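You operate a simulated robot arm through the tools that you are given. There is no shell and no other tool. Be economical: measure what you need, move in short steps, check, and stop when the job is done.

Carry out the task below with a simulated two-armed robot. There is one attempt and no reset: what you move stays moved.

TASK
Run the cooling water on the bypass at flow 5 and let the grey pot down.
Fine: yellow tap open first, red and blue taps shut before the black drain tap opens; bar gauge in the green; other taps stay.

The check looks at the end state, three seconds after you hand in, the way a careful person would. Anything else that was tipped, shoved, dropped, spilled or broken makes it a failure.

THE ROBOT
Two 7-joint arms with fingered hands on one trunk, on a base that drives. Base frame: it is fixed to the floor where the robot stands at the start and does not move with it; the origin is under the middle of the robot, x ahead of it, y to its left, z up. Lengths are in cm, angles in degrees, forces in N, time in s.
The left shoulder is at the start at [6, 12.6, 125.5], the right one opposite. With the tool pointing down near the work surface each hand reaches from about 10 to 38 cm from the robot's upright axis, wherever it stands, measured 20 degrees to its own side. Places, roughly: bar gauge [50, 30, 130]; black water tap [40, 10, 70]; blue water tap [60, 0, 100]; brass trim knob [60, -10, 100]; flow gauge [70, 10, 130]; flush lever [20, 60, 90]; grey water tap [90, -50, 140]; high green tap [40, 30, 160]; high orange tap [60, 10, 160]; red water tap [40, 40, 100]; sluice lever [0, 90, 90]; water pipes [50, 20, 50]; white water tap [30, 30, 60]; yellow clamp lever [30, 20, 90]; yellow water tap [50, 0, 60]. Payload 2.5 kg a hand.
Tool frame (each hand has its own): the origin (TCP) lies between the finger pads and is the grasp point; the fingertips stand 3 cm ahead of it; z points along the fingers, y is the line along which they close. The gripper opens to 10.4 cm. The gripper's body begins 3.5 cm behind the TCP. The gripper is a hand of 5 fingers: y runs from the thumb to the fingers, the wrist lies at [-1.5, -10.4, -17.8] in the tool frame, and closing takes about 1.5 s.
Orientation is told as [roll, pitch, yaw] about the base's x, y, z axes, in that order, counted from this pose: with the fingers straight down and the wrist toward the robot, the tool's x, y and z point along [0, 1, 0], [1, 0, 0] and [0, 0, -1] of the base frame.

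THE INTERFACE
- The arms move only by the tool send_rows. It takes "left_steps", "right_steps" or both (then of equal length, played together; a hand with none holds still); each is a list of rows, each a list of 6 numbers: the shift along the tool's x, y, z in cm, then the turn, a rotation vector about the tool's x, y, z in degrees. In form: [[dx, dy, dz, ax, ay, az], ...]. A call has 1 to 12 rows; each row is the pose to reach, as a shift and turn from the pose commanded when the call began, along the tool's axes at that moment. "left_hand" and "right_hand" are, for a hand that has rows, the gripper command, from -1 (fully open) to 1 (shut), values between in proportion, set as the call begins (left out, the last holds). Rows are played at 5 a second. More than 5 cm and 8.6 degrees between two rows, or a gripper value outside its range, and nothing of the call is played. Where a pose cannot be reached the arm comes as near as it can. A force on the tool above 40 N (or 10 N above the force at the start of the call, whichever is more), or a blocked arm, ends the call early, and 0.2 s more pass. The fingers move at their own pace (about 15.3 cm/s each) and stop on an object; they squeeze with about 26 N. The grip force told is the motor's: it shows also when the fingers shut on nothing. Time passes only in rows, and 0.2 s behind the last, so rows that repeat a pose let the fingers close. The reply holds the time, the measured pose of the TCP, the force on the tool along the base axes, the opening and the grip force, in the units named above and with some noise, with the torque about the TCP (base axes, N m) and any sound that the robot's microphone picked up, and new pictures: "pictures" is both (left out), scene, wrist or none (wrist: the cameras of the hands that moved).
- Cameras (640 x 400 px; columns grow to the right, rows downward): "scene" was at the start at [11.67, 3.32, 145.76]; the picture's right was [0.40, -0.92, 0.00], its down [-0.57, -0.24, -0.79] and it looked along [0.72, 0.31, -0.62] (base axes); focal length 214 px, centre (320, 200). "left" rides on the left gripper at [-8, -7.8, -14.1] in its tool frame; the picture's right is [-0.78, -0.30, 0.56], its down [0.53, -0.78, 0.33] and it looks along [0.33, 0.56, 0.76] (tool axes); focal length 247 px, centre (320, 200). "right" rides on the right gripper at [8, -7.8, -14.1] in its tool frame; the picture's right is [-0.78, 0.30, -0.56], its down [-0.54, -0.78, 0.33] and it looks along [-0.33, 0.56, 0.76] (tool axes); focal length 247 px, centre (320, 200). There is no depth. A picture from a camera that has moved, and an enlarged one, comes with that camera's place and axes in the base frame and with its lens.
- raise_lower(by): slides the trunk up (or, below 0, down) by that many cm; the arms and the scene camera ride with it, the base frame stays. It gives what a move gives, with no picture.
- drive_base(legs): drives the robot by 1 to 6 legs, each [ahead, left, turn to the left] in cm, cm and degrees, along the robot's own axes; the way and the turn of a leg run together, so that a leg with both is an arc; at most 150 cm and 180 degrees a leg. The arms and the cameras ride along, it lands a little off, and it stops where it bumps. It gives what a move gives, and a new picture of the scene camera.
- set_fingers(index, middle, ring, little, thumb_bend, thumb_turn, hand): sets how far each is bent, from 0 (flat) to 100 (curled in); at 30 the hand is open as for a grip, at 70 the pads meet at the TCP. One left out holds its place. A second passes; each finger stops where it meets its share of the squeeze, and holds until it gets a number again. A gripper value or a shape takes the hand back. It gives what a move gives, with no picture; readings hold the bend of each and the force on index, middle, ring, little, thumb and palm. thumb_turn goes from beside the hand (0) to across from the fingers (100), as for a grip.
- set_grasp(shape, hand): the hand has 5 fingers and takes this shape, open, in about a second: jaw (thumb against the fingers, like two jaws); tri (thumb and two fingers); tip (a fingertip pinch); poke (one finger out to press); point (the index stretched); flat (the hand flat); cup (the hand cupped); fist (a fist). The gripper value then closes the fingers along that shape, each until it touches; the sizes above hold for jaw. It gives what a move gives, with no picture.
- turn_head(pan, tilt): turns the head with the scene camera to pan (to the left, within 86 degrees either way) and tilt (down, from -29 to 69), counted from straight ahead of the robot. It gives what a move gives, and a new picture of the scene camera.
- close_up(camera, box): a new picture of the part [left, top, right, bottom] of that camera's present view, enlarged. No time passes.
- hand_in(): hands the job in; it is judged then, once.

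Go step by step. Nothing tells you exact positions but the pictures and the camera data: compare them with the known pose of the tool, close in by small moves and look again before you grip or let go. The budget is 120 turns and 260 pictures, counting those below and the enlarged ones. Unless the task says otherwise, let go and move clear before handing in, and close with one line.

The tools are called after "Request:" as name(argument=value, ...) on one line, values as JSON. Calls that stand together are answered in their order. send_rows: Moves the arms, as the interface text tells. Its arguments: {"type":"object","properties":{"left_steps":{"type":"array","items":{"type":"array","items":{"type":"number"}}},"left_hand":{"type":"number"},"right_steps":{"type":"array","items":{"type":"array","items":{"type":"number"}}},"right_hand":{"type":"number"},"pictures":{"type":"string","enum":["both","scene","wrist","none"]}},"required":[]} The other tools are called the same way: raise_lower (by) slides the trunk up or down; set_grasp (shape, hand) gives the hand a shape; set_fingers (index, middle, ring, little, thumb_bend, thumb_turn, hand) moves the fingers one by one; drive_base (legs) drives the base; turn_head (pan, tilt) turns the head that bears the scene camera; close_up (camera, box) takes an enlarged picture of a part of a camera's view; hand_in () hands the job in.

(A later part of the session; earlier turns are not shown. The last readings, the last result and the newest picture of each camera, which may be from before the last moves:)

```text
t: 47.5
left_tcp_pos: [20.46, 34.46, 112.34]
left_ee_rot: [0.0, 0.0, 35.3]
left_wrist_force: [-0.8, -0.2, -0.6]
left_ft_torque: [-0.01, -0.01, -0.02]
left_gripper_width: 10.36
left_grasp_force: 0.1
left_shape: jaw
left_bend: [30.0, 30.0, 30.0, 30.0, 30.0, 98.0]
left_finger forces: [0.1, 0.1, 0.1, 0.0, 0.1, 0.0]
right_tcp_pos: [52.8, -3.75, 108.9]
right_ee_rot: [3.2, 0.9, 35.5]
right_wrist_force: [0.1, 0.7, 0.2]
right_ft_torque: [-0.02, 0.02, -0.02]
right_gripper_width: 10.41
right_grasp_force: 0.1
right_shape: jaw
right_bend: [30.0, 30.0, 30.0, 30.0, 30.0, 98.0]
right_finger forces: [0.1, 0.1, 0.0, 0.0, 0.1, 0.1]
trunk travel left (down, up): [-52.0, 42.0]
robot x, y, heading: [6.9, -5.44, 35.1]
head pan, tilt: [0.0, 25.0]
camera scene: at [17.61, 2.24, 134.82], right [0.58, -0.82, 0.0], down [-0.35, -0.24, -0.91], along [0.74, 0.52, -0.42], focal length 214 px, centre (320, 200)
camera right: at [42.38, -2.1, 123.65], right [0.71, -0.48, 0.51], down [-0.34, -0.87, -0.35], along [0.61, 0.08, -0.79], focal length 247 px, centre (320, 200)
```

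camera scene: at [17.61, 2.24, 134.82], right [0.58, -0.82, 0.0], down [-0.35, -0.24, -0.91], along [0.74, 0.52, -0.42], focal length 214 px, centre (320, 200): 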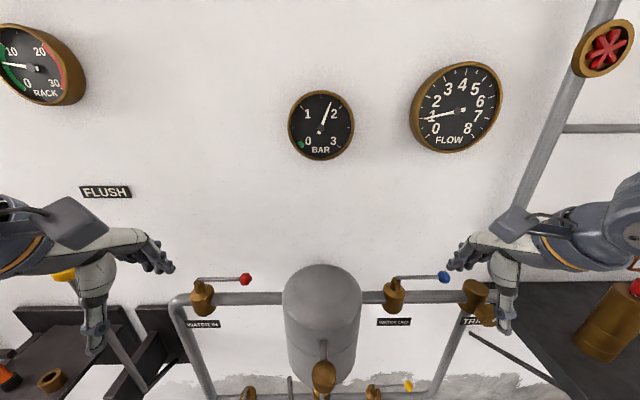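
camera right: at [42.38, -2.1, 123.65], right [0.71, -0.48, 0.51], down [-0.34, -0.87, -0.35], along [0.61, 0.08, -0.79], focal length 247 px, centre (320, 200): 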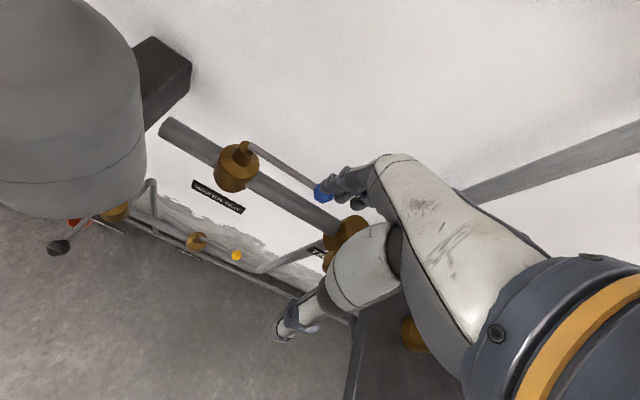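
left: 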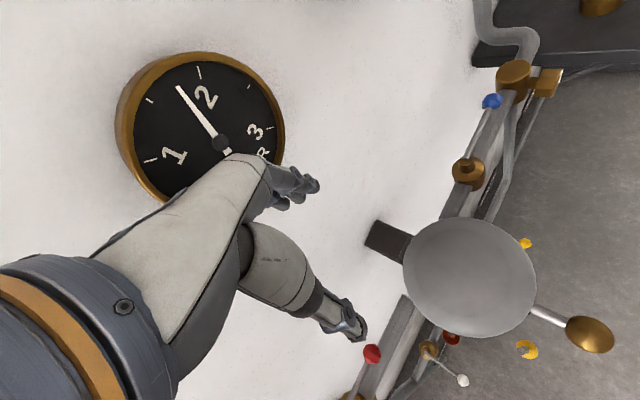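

The jaw's fingers reach forward and the thumb hangs in front, a good shape for straddling the lever. I'll shift 4 cm left (away from the trim knob), drive ahead 6 so the fingers pass over the lever, and check.

Request:
send_rows(right_steps=[[2, 0, 0, 0, 0, 0], [4, 0, 0, 0, 0, 0]], pictures="none")

Request:
drive_base(legs=[[6, 0, 0]])

Request:
close_up(camera="right", box=[120, 60, 440, 260])

Request:
close_up(camera="scene", box=[360, 230, 520, 330])

```text
t: 48.1
left_tcp_pos: [20.55, 34.36, 112.38]
left_ee_rot: [0.0, -0.1, 35.4]
left_wrist_force: [-0.4, 0.3, 0.0]
left_ft_torque: [-0.02, -0.06, 0.0]
left_gripper_width: 10.36
left_grasp_force: 0.1
left_shape: jaw
left_bend: [30.0, 30.0, 30.0, 30.0, 30.0, 98.0]
left_finger forces: [0.0, 0.1, 0.1, 0.0, 0.0, 0.1]
right_tcp_pos: [50.57, -0.55, 108.8]
right_ee_rot: [9.0, 1.0, 35.0]
right_wrist_force: [-0.7, 0.6, 1.2]
right_ft_torque: [0.01, -0.01, -0.02]
right_gripper_width: 10.37
right_grasp_force: 0.1
right_shape: jaw
right_bend: [30.0, 30.0, 30.0, 30.0, 30.0, 98.0]
right_finger forces: [0.1, 0.1, 0.0, 0.0, 0.1, 0.1]
trunk travel left (down, up): [-52.0, 42.0]
robot x, y, heading: [7.08, -5.18, 35.2]
head pan, tilt: [0.0, 25.0]
stopped in row 2 (right hand): the arm was blocked; the commanded pose is now the measured one
```

```text
t: 49.1
left_tcp_pos: [25.3, 37.92, 112.35]
left_ee_rot: [-0.1, 0.1, 35.2]
left_wrist_force: [-0.3, -0.2, -0.3]
left_ft_torque: [-0.01, 0.01, -0.02]
left_gripper_width: 10.36
left_grasp_force: 0.1
left_shape: jaw
left_bend: [30.0, 30.0, 30.0, 30.0, 30.0, 98.0]
left_finger forces: [0.0, 0.0, 0.1, 0.0, 0.1, 0.0]
right_tcp_pos: [55.26, 2.96, 108.77]
right_ee_rot: [9.2, 1.0, 35.1]
right_wrist_force: [-0.1, -1.0, 0.1]
right_ft_torque: [0.03, 0.0, -0.02]
right_gripper_width: 10.39
right_grasp_force: 0.1
right_shape: jaw
right_bend: [30.0, 30.0, 30.0, 30.0, 30.0, 98.0]
right_finger forces: [0.1, 0.0, 0.0, 0.0, 0.0, 0.0]
trunk travel left (down, up): [-52.0, 42.0]
robot x, y, heading: [12.3, -2.3, 35.4]
head pan, tilt: [0.0, 25.0]
camera scene: at [22.55, 5.71, 134.81], right [0.58, -0.82, 0.0], down [-0.35, -0.24, -0.91], along [0.74, 0.52, -0.42], focal length 214 px, centre (320, 200)
```

scene: 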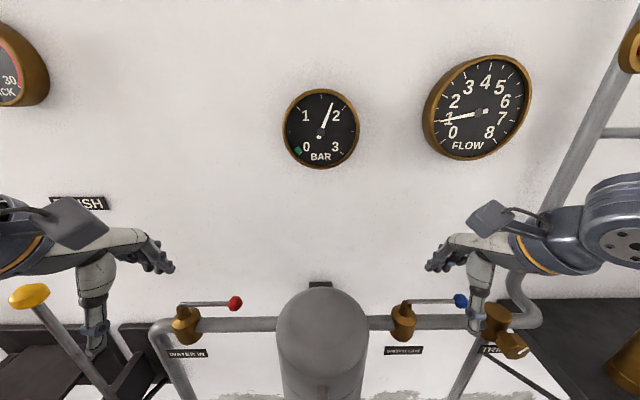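

```text
2.00 times, centred on (280, 160) of right
camera zoom: at [45.91, 3.35, 124.16], right [0.74, -0.53, 0.42], down [-0.37, -0.84, -0.4], along [0.56, 0.14, -0.81], focal length 494 px, centre (400, 280)
```

zoom: 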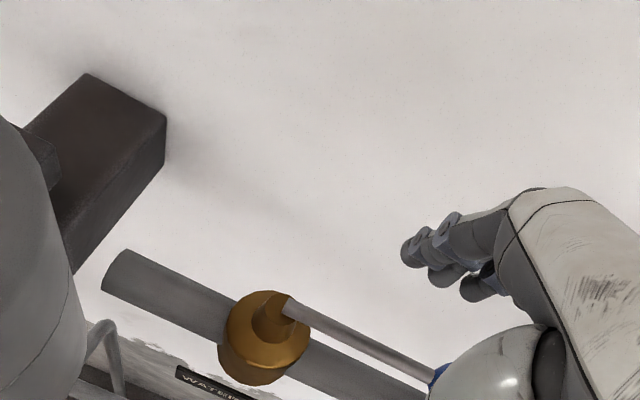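

```text
4.00 times, centred on (440, 280) of scene
camera zoom: at [22.55, 5.71, 134.81], right [0.58, -0.82, 0.0], down [-0.35, -0.24, -0.91], along [0.74, 0.52, -0.42], focal length 858 px, centre (-160, -120)
```

zoom: 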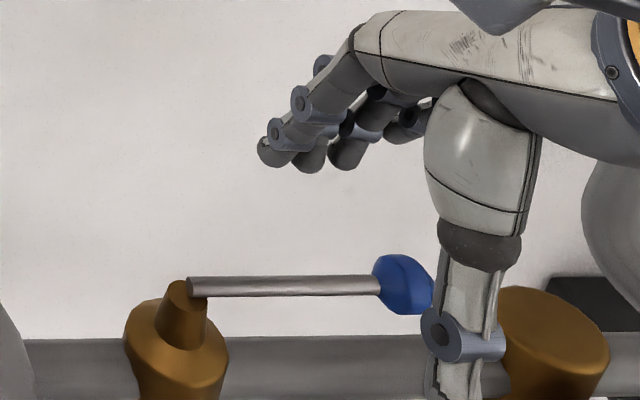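

The fingers are now beyond the lever and the thumb is in front of it. I'll lower 5.5 cm to straddle the lever and check.

Request:
send_rows(right_steps=[[0, 0, 2.5, 0, 0, 0], [0, 0, 5.5, 0, 0, 0]], pictures="both")

Request:
close_up(camera="scene", box=[360, 230, 520, 330])

```text
t: 49.7
left_tcp_pos: [25.49, 37.96, 112.4]
left_ee_rot: [0.0, -0.1, 35.3]
left_wrist_force: [-0.3, -0.2, -0.4]
left_ft_torque: [0.0, 0.04, 0.01]
left_gripper_width: 10.36
left_grasp_force: 0.1
left_shape: jaw
left_bend: [30.0, 30.0, 30.0, 30.0, 30.0, 98.0]
left_finger forces: [0.0, 0.0, 0.0, 0.1, 0.1, 0.0]
right_tcp_pos: [54.7, 3.67, 103.24]
right_ee_rot: [9.2, 0.9, 35.0]
right_wrist_force: [-0.5, 0.6, -0.1]
right_ft_torque: [0.01, 0.01, 0.02]
right_gripper_width: 10.39
right_grasp_force: 0.1
right_shape: jaw
right_bend: [30.0, 30.0, 30.0, 30.0, 30.0, 98.0]
right_finger forces: [0.1, 0.1, 0.0, 0.1, 0.0, 0.0]
trunk travel left (down, up): [-52.0, 42.0]
robot x, y, heading: [12.09, -1.94, 35.2]
head pan, tilt: [0.0, 25.0]
camera scene: at [22.5, 5.67, 134.82], right [0.58, -0.82, 0.0], down [-0.35, -0.24, -0.91], along [0.74, 0.52, -0.42], focal length 214 px, centre (320, 200)
camera right: at [45.28, 4.0, 118.68], right [0.74, -0.53, 0.42], down [-0.37, -0.84, -0.4], along [0.56, 0.14, -0.81], focal length 247 px, centre (320, 200)
```

scene: 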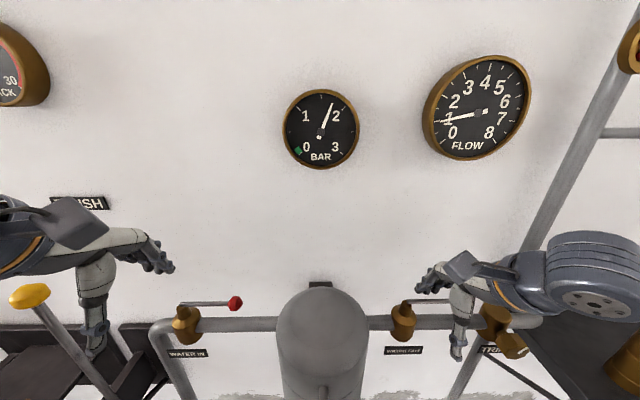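
right: 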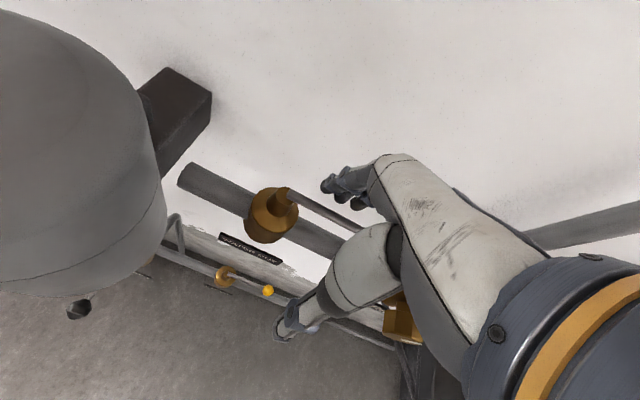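

```text
4.00 times, centred on (440, 280) of scene
camera zoom: at [22.5, 5.67, 134.82], right [0.58, -0.82, 0.0], down [-0.35, -0.24, -0.91], along [0.74, 0.52, -0.42], focal length 858 px, centre (-160, -120)
```

zoom: 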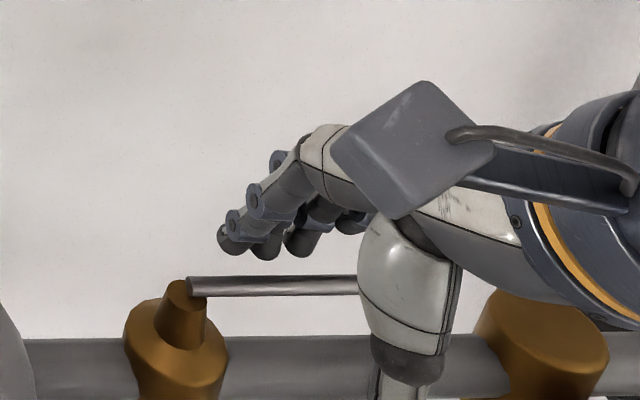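

Request:
send_rows(right_steps=[[0, 0, 2, 0, 0, 0], [0, 0, 2, 0, 0, 0]], pictures="none")

Request:
send_rows(right_steps=[[0, 0, 0, 0, 0, 0], [0, 0, 0, 0, 0, 0], [0, 0, 0, 0, 0, 0], [0, 0, 0, 0, 0, 0]], right_hand=0.1, pictures="both")

Request:
close_up(camera="scene", box=[360, 230, 520, 330])

```text
t: 50.3
left_tcp_pos: [25.37, 37.75, 112.54]
left_ee_rot: [0.0, 0.0, 35.2]
left_wrist_force: [0.4, -0.1, -0.1]
left_ft_torque: [-0.01, -0.01, -0.01]
left_gripper_width: 10.35
left_grasp_force: 0.0
left_shape: jaw
left_bend: [30.0, 30.0, 30.0, 30.0, 30.0, 98.0]
left_finger forces: [0.0, 0.0, 0.0, 0.1, 0.1, 0.1]
right_tcp_pos: [54.56, 3.84, 101.37]
right_ee_rot: [9.2, 1.1, 35.0]
right_wrist_force: [0.4, -0.7, 0.6]
right_ft_torque: [0.0, 0.01, -0.02]
right_gripper_width: 10.4
right_grasp_force: 0.0
right_shape: jaw
right_bend: [30.0, 30.0, 30.0, 30.0, 30.0, 98.0]
right_finger forces: [0.0, 0.0, 0.0, 0.0, 0.0, 0.1]
trunk travel left (down, up): [-52.0, 42.0]
robot x, y, heading: [11.83, -1.49, 35.3]
head pan, tilt: [0.0, 25.0]
```

```text
t: 51.3
left_tcp_pos: [25.39, 37.82, 112.29]
left_ee_rot: [-0.1, 0.0, 35.2]
left_wrist_force: [-0.5, 0.4, -0.7]
left_ft_torque: [0.04, 0.03, -0.04]
left_gripper_width: 10.36
left_grasp_force: 0.1
left_shape: jaw
left_bend: [30.0, 30.0, 30.0, 30.0, 30.0, 98.0]
left_finger forces: [0.0, 0.0, 0.1, 0.0, 0.1, 0.0]
right_tcp_pos: [54.62, 3.87, 101.29]
right_ee_rot: [9.2, 0.9, 35.1]
right_wrist_force: [2.7, 0.9, -0.1]
right_ft_torque: [0.04, -0.02, -0.05]
right_gripper_width: 4.9
right_grasp_force: 0.2
right_shape: jaw
right_bend: [74.0, 47.0, 43.0, 42.0, 71.0, 100.0]
right_finger forces: [3.1, 0.1, 0.0, 0.1, 0.0, 0.0]
trunk travel left (down, up): [-52.0, 42.0]
robot x, y, heading: [12.07, -1.67, 35.2]
head pan, tilt: [0.0, 25.0]
camera scene: at [22.52, 5.68, 134.82], right [0.58, -0.82, 0.0], down [-0.35, -0.24, -0.91], along [0.74, 0.52, -0.42], focal length 214 px, centre (320, 200)
camera right: at [45.09, 4.23, 116.72], right [0.74, -0.53, 0.42], down [-0.37, -0.84, -0.4], along [0.56, 0.14, -0.81], focal length 247 px, centre (320, 200)
```

scene: 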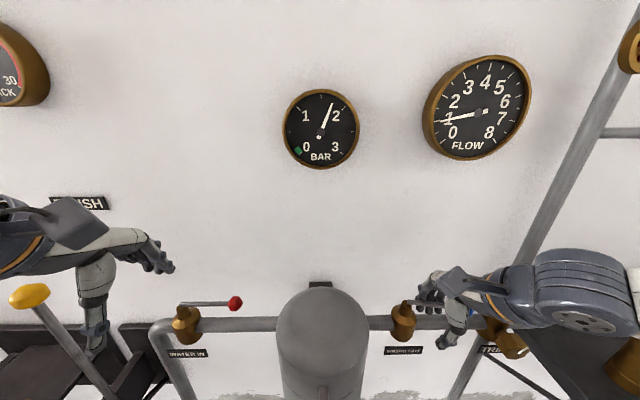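
right: 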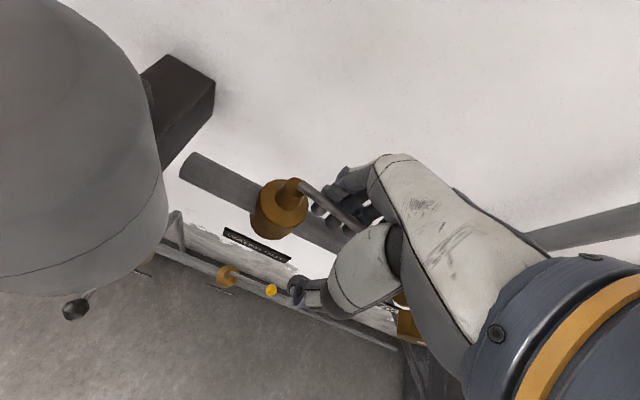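

```text
4.00 times, centred on (440, 280) of scene
camera zoom: at [22.52, 5.68, 134.82], right [0.58, -0.82, 0.0], down [-0.35, -0.24, -0.91], along [0.74, 0.52, -0.42], focal length 858 px, centre (-160, -120)
```

zoom: 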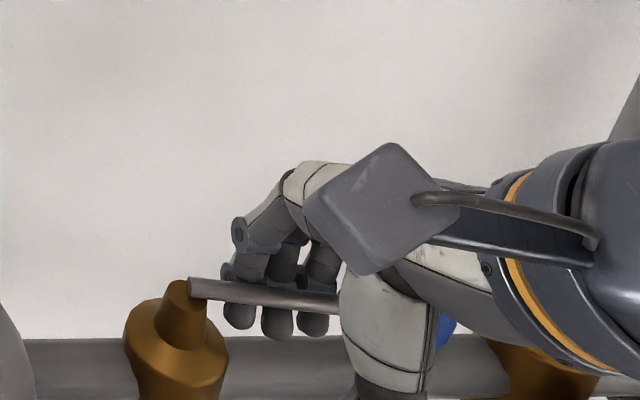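

The fingers are now neatly behind the blue lever. I'll open the thumb out of the way and pull toward me, then sweep left to complete the quarter turn.

Request:
set_fingers(hand="right", thumb_bend=30)

Request:
send_rows(right_steps=[[0, -1.5, 0, 0, 0, 0], [0, -3, 0, 0, 0, 0], [0, -4.5, 0, 0, 0, 0], [0, -6, 0, 0, 0, 0], [0, -7.2, 0, 0, 0, 0]], pictures="both")

Request:
close_up(camera="scene", box=[360, 230, 520, 330])

```text
t: 52.3
left_tcp_pos: [25.4, 37.93, 112.4]
left_ee_rot: [0.0, -0.1, 35.2]
left_wrist_force: [0.0, 0.1, -0.1]
left_ft_torque: [0.02, -0.01, -0.01]
left_gripper_width: 10.36
left_grasp_force: 0.1
left_shape: jaw
left_bend: [30.0, 30.0, 30.0, 30.0, 30.0, 98.0]
left_finger forces: [0.1, 0.0, 0.0, 0.0, 0.0, 0.0]
right_tcp_pos: [54.57, 3.73, 101.27]
right_ee_rot: [9.2, 0.9, 35.0]
right_wrist_force: [2.7, 1.9, 0.2]
right_ft_torque: [-0.02, -0.02, -0.02]
right_gripper_width: 7.77
right_grasp_force: 1.6
right_shape: fingers
right_bend: [74.0, 47.0, 43.0, 42.0, 30.0, 100.0]
right_finger forces: [2.6, 0.0, 0.0, 0.0, 0.1, 0.1]
trunk travel left (down, up): [-52.0, 42.0]
robot x, y, heading: [11.78, -1.93, 35.2]
head pan, tilt: [0.0, 25.0]
```

```text
t: 53.5
left_tcp_pos: [25.48, 37.97, 112.38]
left_ee_rot: [0.1, 0.0, 35.2]
left_wrist_force: [-0.5, 0.3, -0.5]
left_ft_torque: [-0.03, 0.02, 0.03]
left_gripper_width: 10.39
left_grasp_force: 0.1
left_shape: jaw
left_bend: [30.0, 30.0, 30.0, 30.0, 30.0, 98.0]
left_finger forces: [0.0, 0.0, 0.0, 0.0, 0.0, 0.0]
right_tcp_pos: [51.68, 0.56, 102.58]
right_ee_rot: [9.2, 1.1, 35.0]
right_wrist_force: [1.1, 0.6, -0.5]
right_ft_torque: [-0.02, -0.01, -0.01]
right_gripper_width: 7.6
right_grasp_force: 0.4
right_shape: fingers
right_bend: [74.0, 47.0, 43.0, 42.0, 30.0, 100.0]
right_finger forces: [0.9, 0.0, 0.1, 0.0, 0.1, 0.0]
right hand out of reach, approached as far as the arm can: row 3, 4, 5
trunk travel left (down, up): [-52.0, 42.0]
robot x, y, heading: [11.73, -2.19, 35.0]
head pan, tilt: [0.0, 25.0]
camera scene: at [22.51, 5.67, 134.82], right [0.58, -0.82, 0.0], down [-0.35, -0.24, -0.91], along [0.74, 0.52, -0.42], focal length 214 px, centre (320, 200)
camera right: at [42.1, 0.98, 117.99], right [0.74, -0.52, 0.42], down [-0.37, -0.84, -0.4], along [0.56, 0.14, -0.81], focal length 247 px, centre (320, 200)
```

scene: 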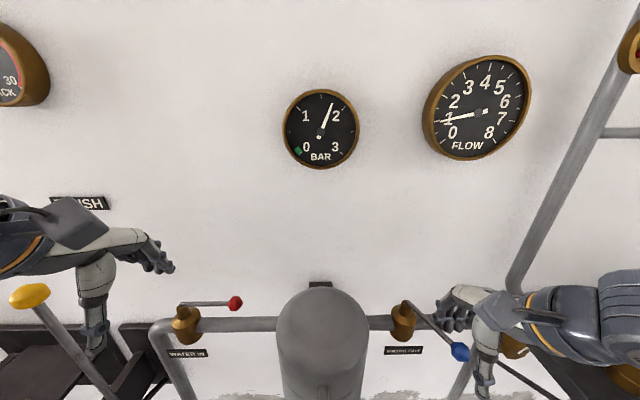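
right: 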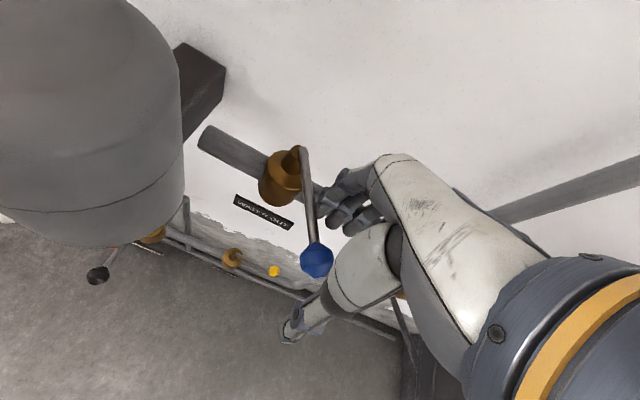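

```text
4.00 times, centred on (440, 280) of scene
camera zoom: at [22.51, 5.67, 134.82], right [0.58, -0.82, 0.0], down [-0.35, -0.24, -0.91], along [0.74, 0.52, -0.42], focal length 858 px, centre (-160, -120)
```

zoom: 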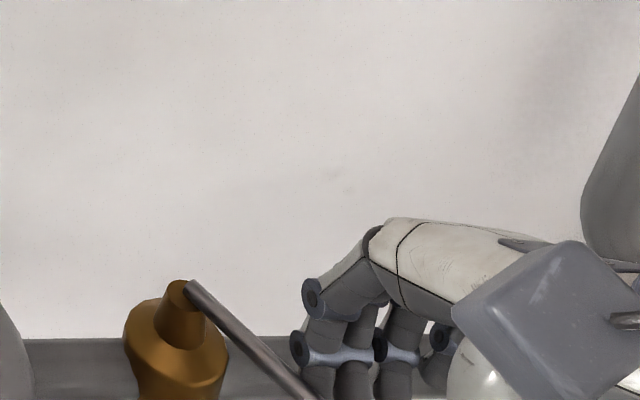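

The blue lever is about 55° round; the arm is at its inner limit, so I'll use the base to back off and slide left for the rest.

Request:
drive_base(legs=[[-2.5, 1.5, 0], [0, 3, 0]])

Request:
close_up(camera="right", box=[200, 100, 440, 300])

Request:
close_up(camera="scene", box=[360, 230, 520, 330])

```text
t: 54.9
left_tcp_pos: [20.87, 39.84, 112.47]
left_ee_rot: [0.0, 0.0, 35.2]
left_wrist_force: [0.6, 0.0, -0.4]
left_ft_torque: [0.04, 0.03, 0.0]
left_gripper_width: 10.35
left_grasp_force: 0.1
left_shape: jaw
left_bend: [30.0, 30.0, 30.0, 30.0, 30.0, 98.0]
left_finger forces: [0.1, 0.1, 0.0, 0.0, 0.0, 0.0]
right_tcp_pos: [47.84, 1.78, 102.42]
right_ee_rot: [7.0, 1.4, 33.4]
right_wrist_force: [6.8, -12.1, 1.1]
right_ft_torque: [-0.2, -0.15, -0.43]
right_gripper_width: 7.3
right_grasp_force: 6.5
right_shape: fingers
right_bend: [74.0, 47.0, 43.0, 42.0, 30.0, 100.0]
right_finger forces: [13.7, 0.0, 0.0, 0.1, 0.1, 0.1]
trunk travel left (down, up): [-52.0, 42.0]
robot x, y, heading: [7.37, 0.43, 35.1]
head pan, tilt: [0.0, 25.0]
stopped in leg 2: the force on the tool passed its limit (the readings are from after the stop); the commanded pose is now the measured one
camera scene: at [17.92, 7.74, 134.82], right [0.57, -0.82, 0.0], down [-0.35, -0.24, -0.91], along [0.74, 0.52, -0.42], focal length 214 px, centre (320, 200)
```

scene: 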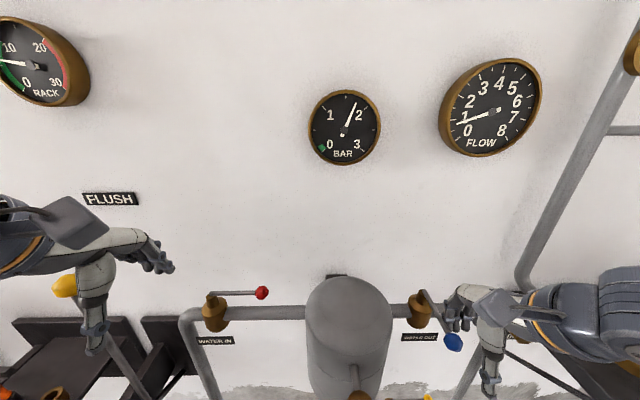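

```text
2.00 times, centred on (320, 200) of right
camera zoom: at [38.1, 3.01, 117.68], right [0.72, -0.53, 0.45], down [-0.39, -0.84, -0.38], along [0.58, 0.1, -0.81], focal length 494 px, centre (320, 200)
```

zoom: 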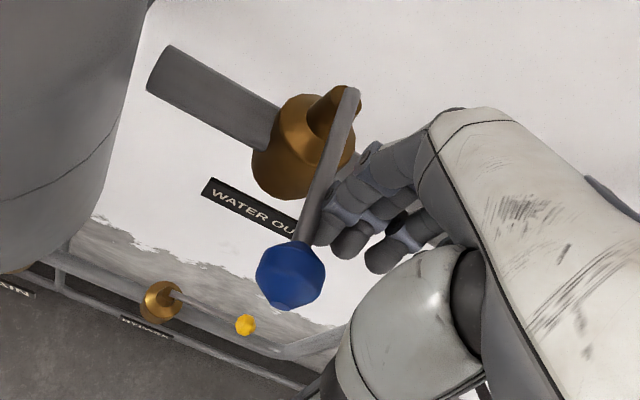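

```text
4.00 times, centred on (440, 280) of scene
camera zoom: at [17.92, 7.74, 134.82], right [0.57, -0.82, 0.0], down [-0.35, -0.24, -0.91], along [0.74, 0.52, -0.42], focal length 858 px, centre (-160, -120)
```

zoom: 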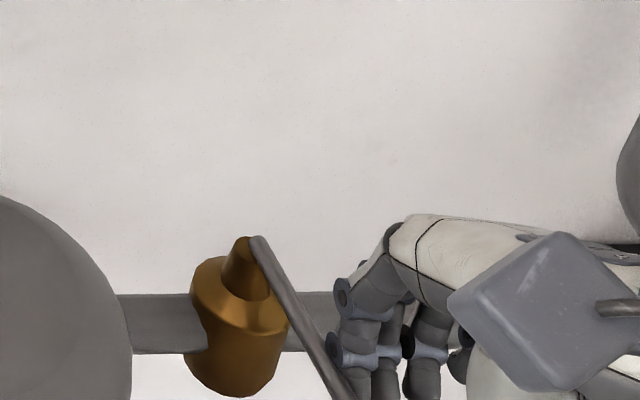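

The blue lever measures about 85–90° (pointing at me) with the finger pressing a firm stop. I'll move the hand off to the right and up, then check it.

Request:
send_rows(right_steps=[[-3, 0, 0, 0, 0, 0], [-4, 0, -3, 0, 0, 0], [-4, 0, -7, 0, 0, 0], [-4, 0, -11, 0, 0, 0]], pictures="none")

Request:
drive_base(legs=[[-8, 0, 0]])

Request:
close_up(camera="scene", box=[200, 220, 520, 400])

Request:
close_up(camera="right", box=[100, 50, 420, 250])

```text
t: 55.9
left_tcp_pos: [20.79, 40.09, 112.41]
left_ee_rot: [0.1, 0.0, 35.2]
left_wrist_force: [-0.2, 0.3, 0.2]
left_ft_torque: [0.02, -0.01, 0.01]
left_gripper_width: 10.37
left_grasp_force: 0.1
left_shape: jaw
left_bend: [30.0, 30.0, 30.0, 30.0, 30.0, 98.0]
left_finger forces: [0.1, 0.1, 0.0, 0.0, 0.0, 0.0]
right_tcp_pos: [50.66, -2.24, 112.86]
right_ee_rot: [7.4, 1.4, 33.8]
right_wrist_force: [-0.1, 0.2, 0.8]
right_ft_torque: [0.01, 0.02, 0.01]
right_gripper_width: 7.45
right_grasp_force: 0.1
right_shape: fingers
right_bend: [74.0, 47.0, 43.0, 42.0, 30.0, 100.0]
right_finger forces: [0.1, 0.0, 0.0, 0.1, 0.0, 0.0]
trunk travel left (down, up): [-52.0, 42.0]
robot x, y, heading: [7.04, 0.94, 35.3]
head pan, tilt: [0.0, 25.0]
```

```text
t: 57.0
left_tcp_pos: [14.3, 35.51, 112.34]
left_ee_rot: [0.0, 0.0, 35.1]
left_wrist_force: [-0.1, -0.2, 0.0]
left_ft_torque: [-0.01, -0.02, 0.0]
left_gripper_width: 10.37
left_grasp_force: 0.1
left_shape: jaw
left_bend: [30.0, 30.0, 30.0, 30.0, 30.0, 98.0]
left_finger forces: [0.0, 0.0, 0.0, 0.0, 0.0, 0.1]
right_tcp_pos: [44.13, -6.9, 112.76]
right_ee_rot: [7.3, 1.3, 33.6]
right_wrist_force: [-0.2, 0.1, -0.2]
right_ft_torque: [-0.01, 0.01, 0.0]
right_gripper_width: 7.46
right_grasp_force: 0.1
right_shape: fingers
right_bend: [74.0, 47.0, 43.0, 42.0, 30.0, 100.0]
right_finger forces: [0.0, 0.1, 0.0, 0.1, 0.0, 0.0]
trunk travel left (down, up): [-52.0, 42.0]
robot x, y, heading: [0.93, -3.95, 35.0]
head pan, tilt: [0.0, 25.0]
camera scene: at [11.27, 3.27, 134.83], right [0.57, -0.82, 0.0], down [-0.35, -0.24, -0.91], along [0.74, 0.52, -0.42], focal length 214 px, centre (320, 200)
```

scene: 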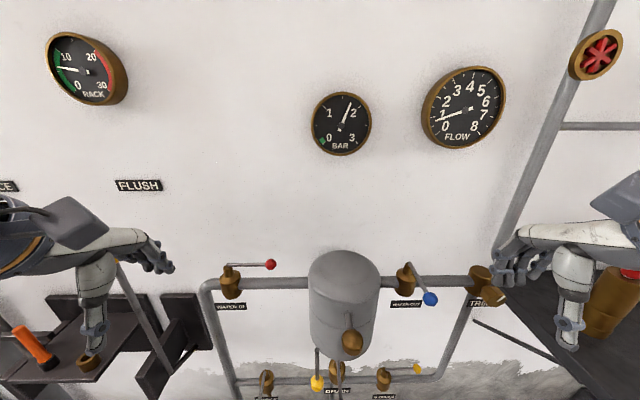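

```text
2.00 times, centred on (360, 310) of scene
camera zoom: at [11.27, 3.27, 134.83], right [0.57, -0.82, 0.0], down [-0.35, -0.24, -0.91], along [0.74, 0.52, -0.42], focal length 429 px, centre (240, -20)
```

zoom: 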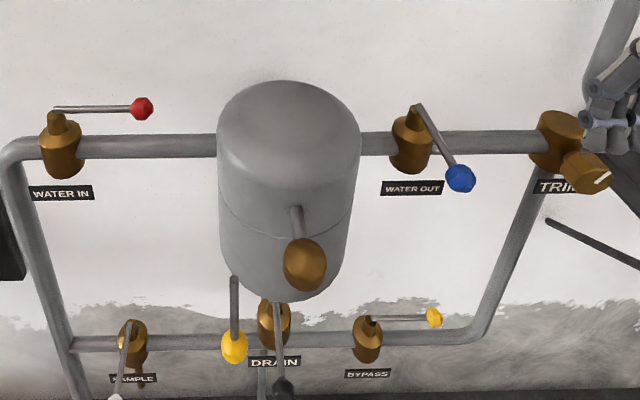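

```text
2.00 times, centred on (260, 150) of right
camera zoom: at [34.53, -5.81, 128.1], right [0.72, -0.53, 0.45], down [-0.38, -0.84, -0.38], along [0.58, 0.1, -0.81], focal length 494 px, centre (440, 300)
```

zoom: 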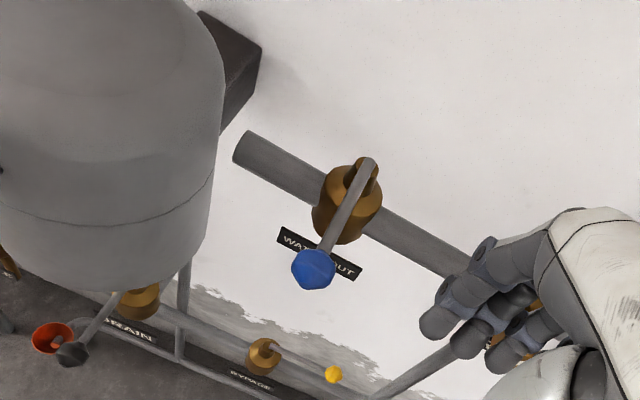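

Blue measures 88° and is shut; the other taps are unchanged. Now red with the left hand in the same way: I'll extend the left arm, lift the right hand for clearance, then drive so the left fingers are over the red lever.

Request:
send_rows(left_steps=[[0, 4, 0, 0, 0, 0], [0, 8, 0, 0, 0, 0], [0, 10, 0, 0, 0, 0]], right_steps=[[0, 0, -3, 0, 0, 0], [1, 0, -6, 0, 0, 0], [2, 0, -9, 0, 0, 0]], pictures="none")

Request:
drive_base(legs=[[0, -8.5, 0]])

Request:
close_up(camera="left", box=[160, 60, 640, 360])

```text
t: 57.8
left_tcp_pos: [21.97, 40.99, 112.4]
left_ee_rot: [0.0, -0.1, 35.1]
left_wrist_force: [-0.4, 0.0, 0.0]
left_ft_torque: [0.01, -0.01, 0.0]
left_gripper_width: 10.37
left_grasp_force: 0.1
left_shape: jaw
left_bend: [30.0, 30.0, 30.0, 30.0, 30.0, 98.0]
left_finger forces: [0.0, 0.0, 0.1, 0.0, 0.0, 0.1]
right_tcp_pos: [44.37, -5.98, 119.57]
right_ee_rot: [17.5, 1.3, 36.7]
right_wrist_force: [0.0, 0.0, -0.2]
right_ft_torque: [0.06, 0.03, -0.01]
right_gripper_width: 7.45
right_grasp_force: 0.0
right_shape: fingers
right_bend: [74.0, 47.0, 43.0, 42.0, 30.0, 100.0]
right_finger forces: [0.0, 0.0, 0.1, 0.1, 0.0, 0.0]
trunk travel left (down, up): [-52.0, 42.0]
robot x, y, heading: [0.67, -4.28, 35.3]
head pan, tilt: [0.0, 25.0]
stopped in row 3 (right hand): the arm was blocked; the commanded pose is now the measured one
```

```text
t: 58.9
left_tcp_pos: [26.91, 34.08, 112.39]
left_ee_rot: [0.0, 0.0, 35.1]
left_wrist_force: [1.1, 0.2, -0.1]
left_ft_torque: [0.01, -0.01, -0.02]
left_gripper_width: 10.37
left_grasp_force: 0.1
left_shape: jaw
left_bend: [30.0, 30.0, 30.0, 30.0, 30.0, 98.0]
left_finger forces: [0.0, 0.0, 0.0, 0.0, 0.1, 0.0]
right_tcp_pos: [49.26, -12.91, 119.48]
right_ee_rot: [17.6, 1.3, 37.0]
right_wrist_force: [0.5, -1.1, -0.5]
right_ft_torque: [0.0, 0.01, -0.01]
right_gripper_width: 7.47
right_grasp_force: 0.0
right_shape: fingers
right_bend: [74.0, 47.0, 43.0, 42.0, 30.0, 100.0]
right_finger forces: [0.1, 0.0, 0.1, 0.0, 0.0, 0.0]
trunk travel left (down, up): [-52.0, 42.0]
robot x, y, heading: [5.59, -11.06, 35.3]
head pan, tilt: [0.0, 25.0]
camera scene: at [16.25, -3.68, 134.82], right [0.57, -0.82, 0.0], down [-0.35, -0.24, -0.91], along [0.74, 0.52, -0.42], focal length 214 px, centre (320, 200)
```

scene: 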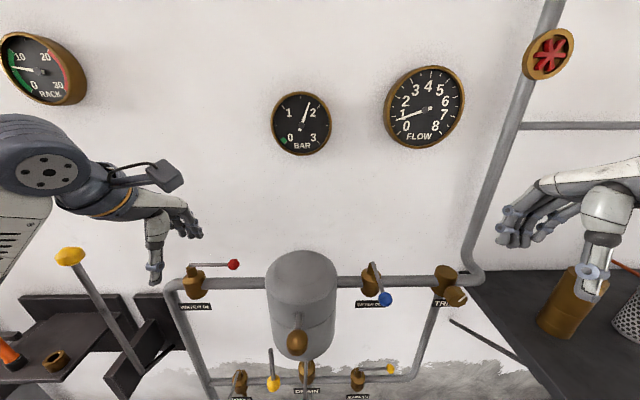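

```text
1.33 times, centred on (400, 210) of left
camera zoom: at [25.19, 23.01, 126.53], right [0.2, -0.8, -0.56], down [-0.94, -0.01, -0.33], along [0.26, 0.59, -0.76], focal length 329 px, centre (213, 187)
```

zoom: 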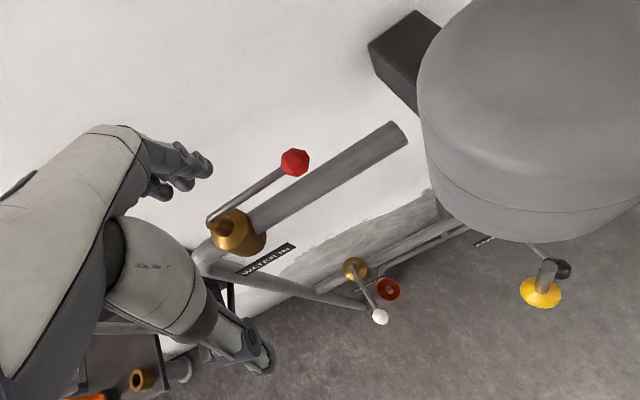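

The left TCP is at about (u-12, n41.7). I'll move it over the red lever (u-10, n46.7) and lower partway.

Request:
send_rows(left_steps=[[-1, 2.5, 0, 0, 0, 0], [-2, 5, 0, 0, 0, 0], [-2, 5, 4, 0, 0, 0], [-2, 5, 7, 0, 0, 0]], pictures="both")

Request:
close_up(camera="scene", box=[150, 210, 310, 310])

```text
t: 59.9
left_tcp_pos: [32.33, 35.38, 105.52]
left_ee_rot: [0.1, -0.1, 35.2]
left_wrist_force: [0.6, 0.3, -0.1]
left_ft_torque: [0.0, 0.02, -0.01]
left_gripper_width: 10.37
left_grasp_force: 0.1
left_shape: jaw
left_bend: [30.0, 30.0, 30.0, 30.0, 30.0, 98.0]
left_finger forces: [0.0, 0.0, 0.0, 0.0, 0.0, 0.0]
right_tcp_pos: [49.22, -12.91, 119.62]
right_ee_rot: [17.6, 1.3, 36.9]
right_wrist_force: [0.0, 0.2, 0.6]
right_ft_torque: [-0.02, 0.01, 0.01]
right_gripper_width: 7.45
right_grasp_force: 0.0
right_shape: fingers
right_bend: [74.0, 47.0, 43.0, 42.0, 30.0, 100.0]
right_finger forces: [0.0, 0.0, 0.0, 0.0, 0.0, 0.0]
trunk travel left (down, up): [-52.0, 42.0]
robot x, y, heading: [5.74, -11.19, 35.2]
head pan, tilt: [0.0, 25.0]
camera scene: at [16.2, -3.6, 134.83], right [0.57, -0.82, 0.0], down [-0.35, -0.24, -0.91], along [0.74, 0.52, -0.42], focal length 214 px, centre (320, 200)
camera left: at [30.47, 24.32, 119.57], right [0.21, -0.81, -0.56], down [-0.94, -0.01, -0.33], along [0.26, 0.59, -0.76], focal length 247 px, centre (320, 200)
```

scene: 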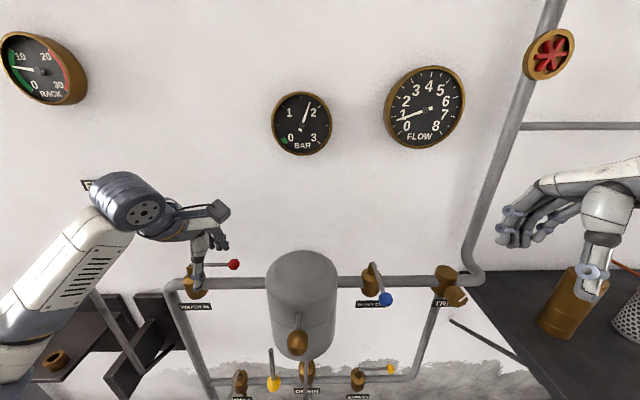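
left: 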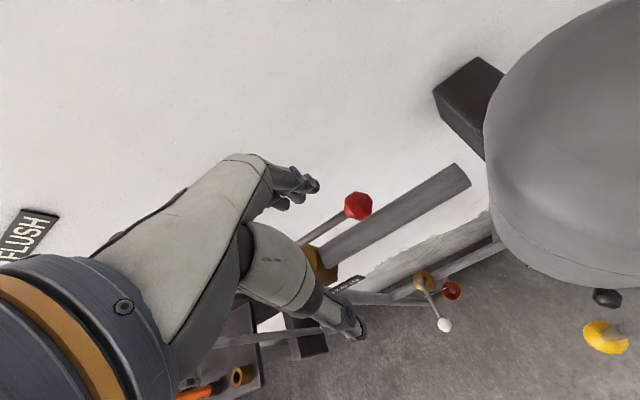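

```text
4.00 times, centred on (230, 260) of scene
camera zoom: at [16.2, -3.6, 134.83], right [0.57, -0.82, 0.0], down [-0.35, -0.24, -0.91], along [0.74, 0.52, -0.42], focal length 858 px, centre (680, -40)
```

zoom: 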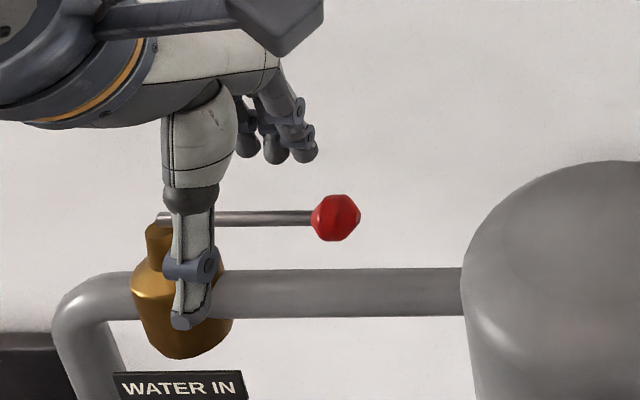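

Fingers are aligned behind the red lever and the thumb is in front. I'll lower 4.3 cm, then curl the fingers to hook it.

Request:
send_rows(left_steps=[[0, 0, 2, 0, 0, 0], [0, 0, 4.3, 0, 0, 0]], pictures="none")

Request:
set_fingers(hand="left", index=65, middle=60, ring=55, little=55, thumb_bend=30)

Request:
close_up(camera="scene", box=[150, 210, 310, 310])

Request:
close_up(camera="left", box=[200, 120, 440, 320])

```text
t: 60.5
left_tcp_pos: [32.16, 35.31, 101.17]
left_ee_rot: [0.0, 0.0, 35.3]
left_wrist_force: [0.0, -0.6, 0.6]
left_ft_torque: [0.01, 0.02, -0.02]
left_gripper_width: 10.38
left_grasp_force: 0.1
left_shape: jaw
left_bend: [30.0, 30.0, 30.0, 30.0, 30.0, 98.0]
left_finger forces: [0.1, 0.0, 0.1, 0.0, 0.0, 0.0]
right_tcp_pos: [49.18, -12.75, 119.64]
right_ee_rot: [17.6, 1.3, 36.9]
right_wrist_force: [0.6, 0.2, -0.3]
right_ft_torque: [0.04, 0.0, -0.02]
right_gripper_width: 7.47
right_grasp_force: 0.0
right_shape: fingers
right_bend: [74.0, 47.0, 43.0, 42.0, 30.0, 100.0]
right_finger forces: [0.0, 0.0, 0.1, 0.0, 0.0, 0.1]
trunk travel left (down, up): [-52.0, 42.0]
robot x, y, heading: [5.81, -11.16, 35.4]
head pan, tilt: [0.0, 25.0]
```

```text
t: 61.5
left_tcp_pos: [32.2, 35.35, 101.2]
left_ee_rot: [-0.1, 0.0, 35.1]
left_wrist_force: [3.5, 2.0, 0.2]
left_ft_torque: [0.04, 0.03, -0.19]
left_gripper_width: 5.8
left_grasp_force: 1.7
left_shape: fingers
left_bend: [65.0, 60.0, 55.0, 53.0, 30.0, 98.0]
left_finger forces: [0.0, 0.1, 0.0, 3.7, 0.1, 0.0]
right_tcp_pos: [49.16, -12.82, 119.57]
right_ee_rot: [17.6, 1.2, 37.0]
right_wrist_force: [-0.3, 0.4, 0.4]
right_ft_torque: [0.0, -0.01, 0.0]
right_gripper_width: 7.46
right_grasp_force: 0.1
right_shape: fingers
right_bend: [74.0, 47.0, 43.0, 42.0, 30.0, 100.0]
right_finger forces: [0.0, 0.0, 0.0, 0.0, 0.0, 0.1]
trunk travel left (down, up): [-52.0, 42.0]
robot x, y, heading: [5.98, -10.8, 35.1]
head pan, tilt: [0.0, 25.0]
```

```text
4.00 times, centred on (230, 260) of scene
camera zoom: at [16.24, -3.59, 134.82], right [0.57, -0.82, 0.0], down [-0.35, -0.24, -0.91], along [0.74, 0.52, -0.42], focal length 858 px, centre (680, -40)
```

zoom: 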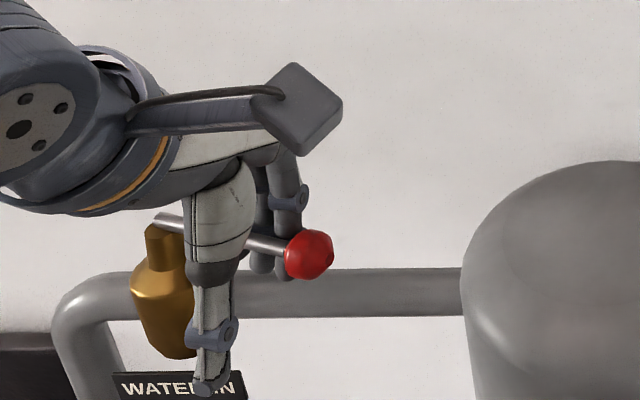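

```text
2.00 times, centred on (320, 220) of left
camera zoom: at [30.44, 24.28, 115.27], right [0.21, -0.81, -0.56], down [-0.94, -0.01, -0.33], along [0.26, 0.59, -0.76], focal length 494 px, centre (320, 160)
```

zoom: 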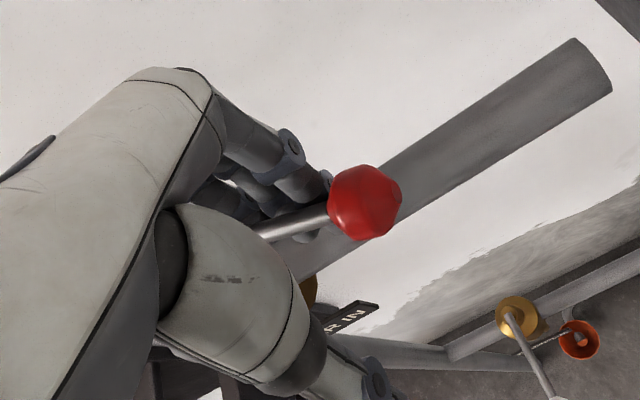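

The lever is hooked and already moving. I'll pull it toward me with a slight right offset first to clear the valve body.

Request:
send_rows(left_steps=[[-0.8, -1.5, 0, 0, 0, 0], [-1, -3, 0, 0, 0, 0], [-1, -4.5, 0, 0, 0, 0], [-0.8, -6, 0, 0, 0, 0], [-0.3, -7.2, 0, 0, 0, 0], [0.3, -8, 0, 0, 0, 0]], pictures="both")

Request:
close_up(camera="scene", box=[150, 230, 310, 330])

```text
t: 62.9
left_tcp_pos: [25.4, 30.89, 101.13]
left_ee_rot: [0.0, 0.0, 35.2]
left_wrist_force: [1.2, -0.5, 0.6]
left_ft_torque: [0.03, -0.02, -0.04]
left_gripper_width: 5.85
left_grasp_force: 0.2
left_shape: fingers
left_bend: [65.0, 60.0, 55.0, 54.0, 30.0, 98.0]
left_finger forces: [0.0, 0.0, 0.1, 0.8, 0.0, 0.1]
right_tcp_pos: [48.98, -12.72, 119.55]
right_ee_rot: [17.6, 1.2, 37.0]
right_wrist_force: [1.0, -0.4, 0.6]
right_ft_torque: [-0.02, -0.03, 0.02]
right_gripper_width: 7.45
right_grasp_force: 0.1
right_shape: fingers
right_bend: [74.0, 47.0, 43.0, 42.0, 30.0, 100.0]
right_finger forces: [0.0, 0.0, 0.1, 0.1, 0.0, 0.0]
trunk travel left (down, up): [-52.0, 42.0]
robot x, y, heading: [5.45, -11.02, 35.3]
head pan, tilt: [0.0, 25.0]
camera scene: at [16.2, -3.61, 134.82], right [0.57, -0.82, 0.0], down [-0.35, -0.24, -0.91], along [0.74, 0.52, -0.42], focal length 214 px, centre (320, 200)
camera left: at [23.68, 19.93, 115.22], right [0.2, -0.81, -0.56], down [-0.94, -0.01, -0.33], along [0.26, 0.59, -0.76], focal length 247 px, centre (320, 200)
```

scene: 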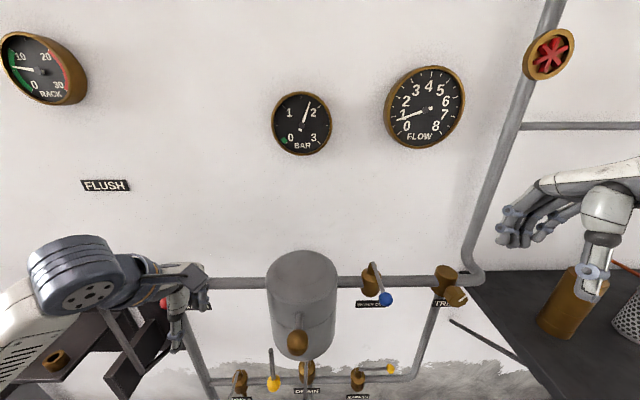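
left: 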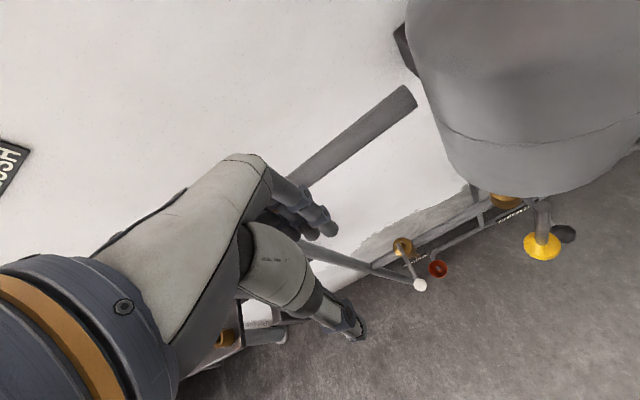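

```text
4.00 times, centred on (230, 280) of scene
camera zoom: at [16.2, -3.61, 134.82], right [0.57, -0.82, 0.0], down [-0.35, -0.24, -0.91], along [0.74, 0.52, -0.42], focal length 858 px, centre (680, -120)
```

zoom: 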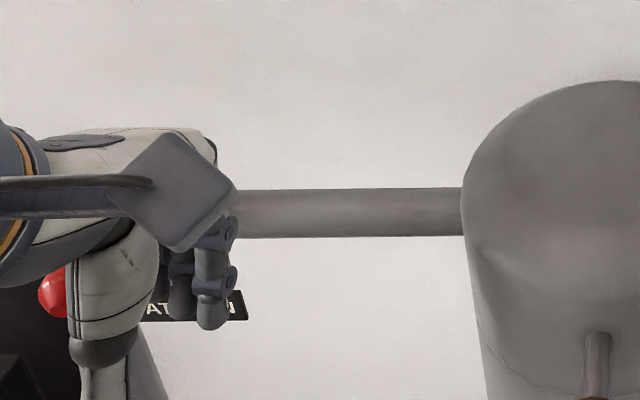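

The red knob is already nearly straight out. I'll push slightly further left to seat it on its stop.

Request:
send_rows(left_steps=[[0.7, 0, 0, 0, 0, 0], [1.4, 0, 0, 0, 0, 0], [2.1, 0, 0, 0, 0, 0], [2.6, 0, 0, 0, 0, 0]], pictures="scene")

```text
t: 63.9
left_tcp_pos: [24.08, 32.88, 101.2]
left_ee_rot: [0.0, 0.0, 34.8]
left_wrist_force: [11.2, -11.8, 0.8]
left_ft_torque: [0.04, -0.07, -0.51]
left_gripper_width: 5.82
left_grasp_force: 9.2
left_shape: fingers
left_bend: [65.0, 60.0, 52.0, 58.0, 30.0, 98.0]
left_finger forces: [0.0, 0.0, 0.0, 19.6, 0.0, 0.0]
right_tcp_pos: [49.25, -13.1, 119.51]
right_ee_rot: [17.6, 1.2, 36.8]
right_wrist_force: [0.5, -0.1, 0.5]
right_ft_torque: [0.02, 0.01, 0.01]
right_gripper_width: 7.47
right_grasp_force: 0.0
right_shape: fingers
right_bend: [74.0, 47.0, 43.0, 42.0, 30.0, 100.0]
right_finger forces: [0.0, 0.0, 0.1, 0.1, 0.0, 0.1]
trunk travel left (down, up): [-52.0, 42.0]
robot x, y, heading: [5.59, -11.08, 34.9]
head pan, tilt: [0.0, 25.0]
camera scene: at [16.37, -3.78, 134.82], right [0.57, -0.82, 0.0], down [-0.35, -0.24, -0.91], along [0.74, 0.52, -0.42], focal length 214 px, centre (320, 200)
```

scene: 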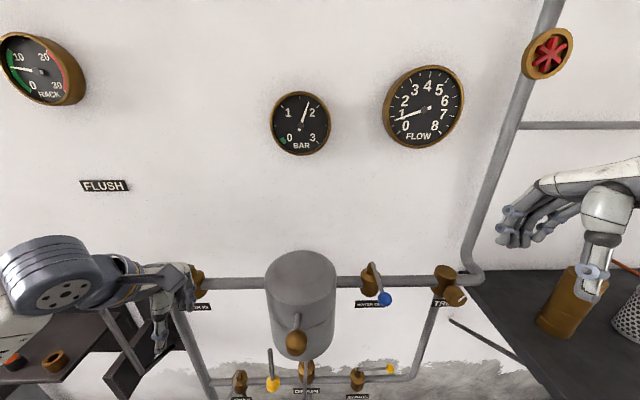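

Red is firm against its stop. I'll free the left hand to the right and up, back away, and verify.

Request:
send_rows(left_steps=[[-2.5, 0, 0, 0, 0, 0], [-3.5, 0, -3, 0, 0, 0], [-3.5, 0, -7, 0, 0, 0], [-3.5, -3, -10, 0, 0, 0]], pictures="none")

Request:
drive_base(legs=[[-10, 0, 0]])

Request:
close_up(camera="scene", box=[160, 200, 480, 400])

```text
t: 64.9
left_tcp_pos: [23.43, 28.48, 111.34]
left_ee_rot: [0.0, 0.0, 35.2]
left_wrist_force: [0.8, 0.1, -0.7]
left_ft_torque: [-0.03, -0.01, 0.03]
left_gripper_width: 5.81
left_grasp_force: 0.0
left_shape: fingers
left_bend: [65.0, 60.0, 55.0, 55.0, 30.0, 98.0]
left_finger forces: [0.0, 0.0, 0.1, 0.0, 0.0, 0.1]
right_tcp_pos: [49.12, -12.88, 119.56]
right_ee_rot: [17.5, 1.4, 36.8]
right_wrist_force: [-0.1, -0.8, 0.5]
right_ft_torque: [-0.04, 0.04, -0.01]
right_gripper_width: 7.48
right_grasp_force: 0.0
right_shape: fingers
right_bend: [74.0, 47.0, 43.0, 42.0, 30.0, 100.0]
right_finger forces: [0.0, 0.0, 0.0, 0.0, 0.0, 0.1]
trunk travel left (down, up): [-52.0, 42.0]
robot x, y, heading: [5.47, -11.32, 35.2]
head pan, tilt: [0.0, 25.0]
```

```text
t: 66.0
left_tcp_pos: [15.23, 22.63, 111.31]
left_ee_rot: [-0.1, -0.2, 35.1]
left_wrist_force: [-0.1, 0.0, 0.4]
left_ft_torque: [0.03, -0.04, 0.01]
left_gripper_width: 5.82
left_grasp_force: 0.0
left_shape: fingers
left_bend: [65.0, 60.0, 55.0, 55.0, 30.0, 98.0]
left_finger forces: [0.1, 0.1, 0.1, 0.0, 0.0, 0.0]
right_tcp_pos: [40.89, -18.67, 119.65]
right_ee_rot: [17.6, 1.1, 36.9]
right_wrist_force: [1.1, -0.4, 0.8]
right_ft_torque: [0.01, 0.01, -0.01]
right_gripper_width: 7.48
right_grasp_force: 0.1
right_shape: fingers
right_bend: [74.0, 47.0, 43.0, 42.0, 30.0, 100.0]
right_finger forces: [0.0, 0.0, 0.0, 0.0, 0.0, 0.0]
trunk travel left (down, up): [-52.0, 42.0]
robot x, y, heading: [-2.5, -17.02, 34.8]
head pan, tilt: [0.0, 25.0]
camera scene: at [7.92, -9.42, 134.83], right [0.57, -0.82, 0.0], down [-0.35, -0.24, -0.91], along [0.74, 0.52, -0.42], focal length 214 px, centre (320, 200)
```

scene: 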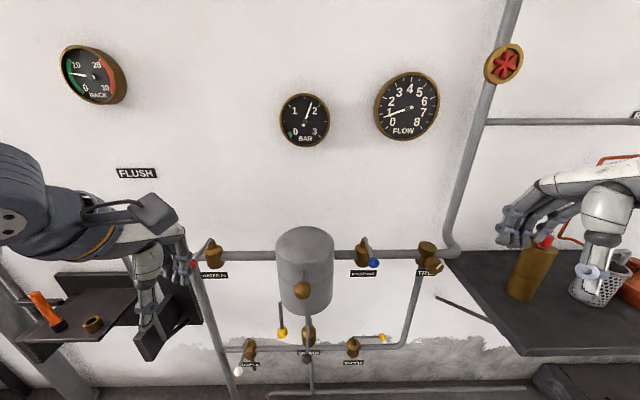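

```text
2.00 times, centred on (320, 300) of scene
camera zoom: at [7.92, -9.42, 134.83], right [0.57, -0.82, 0.0], down [-0.35, -0.24, -0.91], along [0.74, 0.52, -0.42], focal length 429 px, centre (320, 0)
```

zoom: 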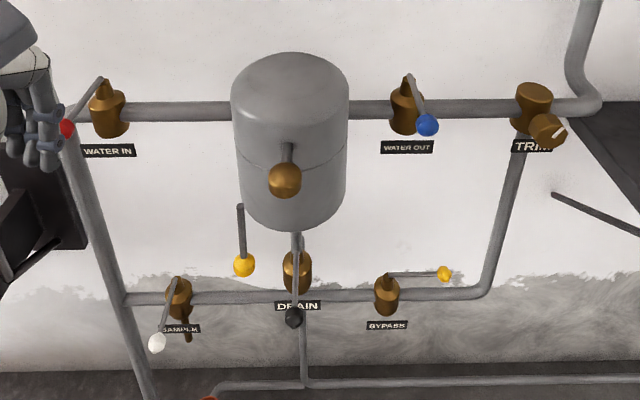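

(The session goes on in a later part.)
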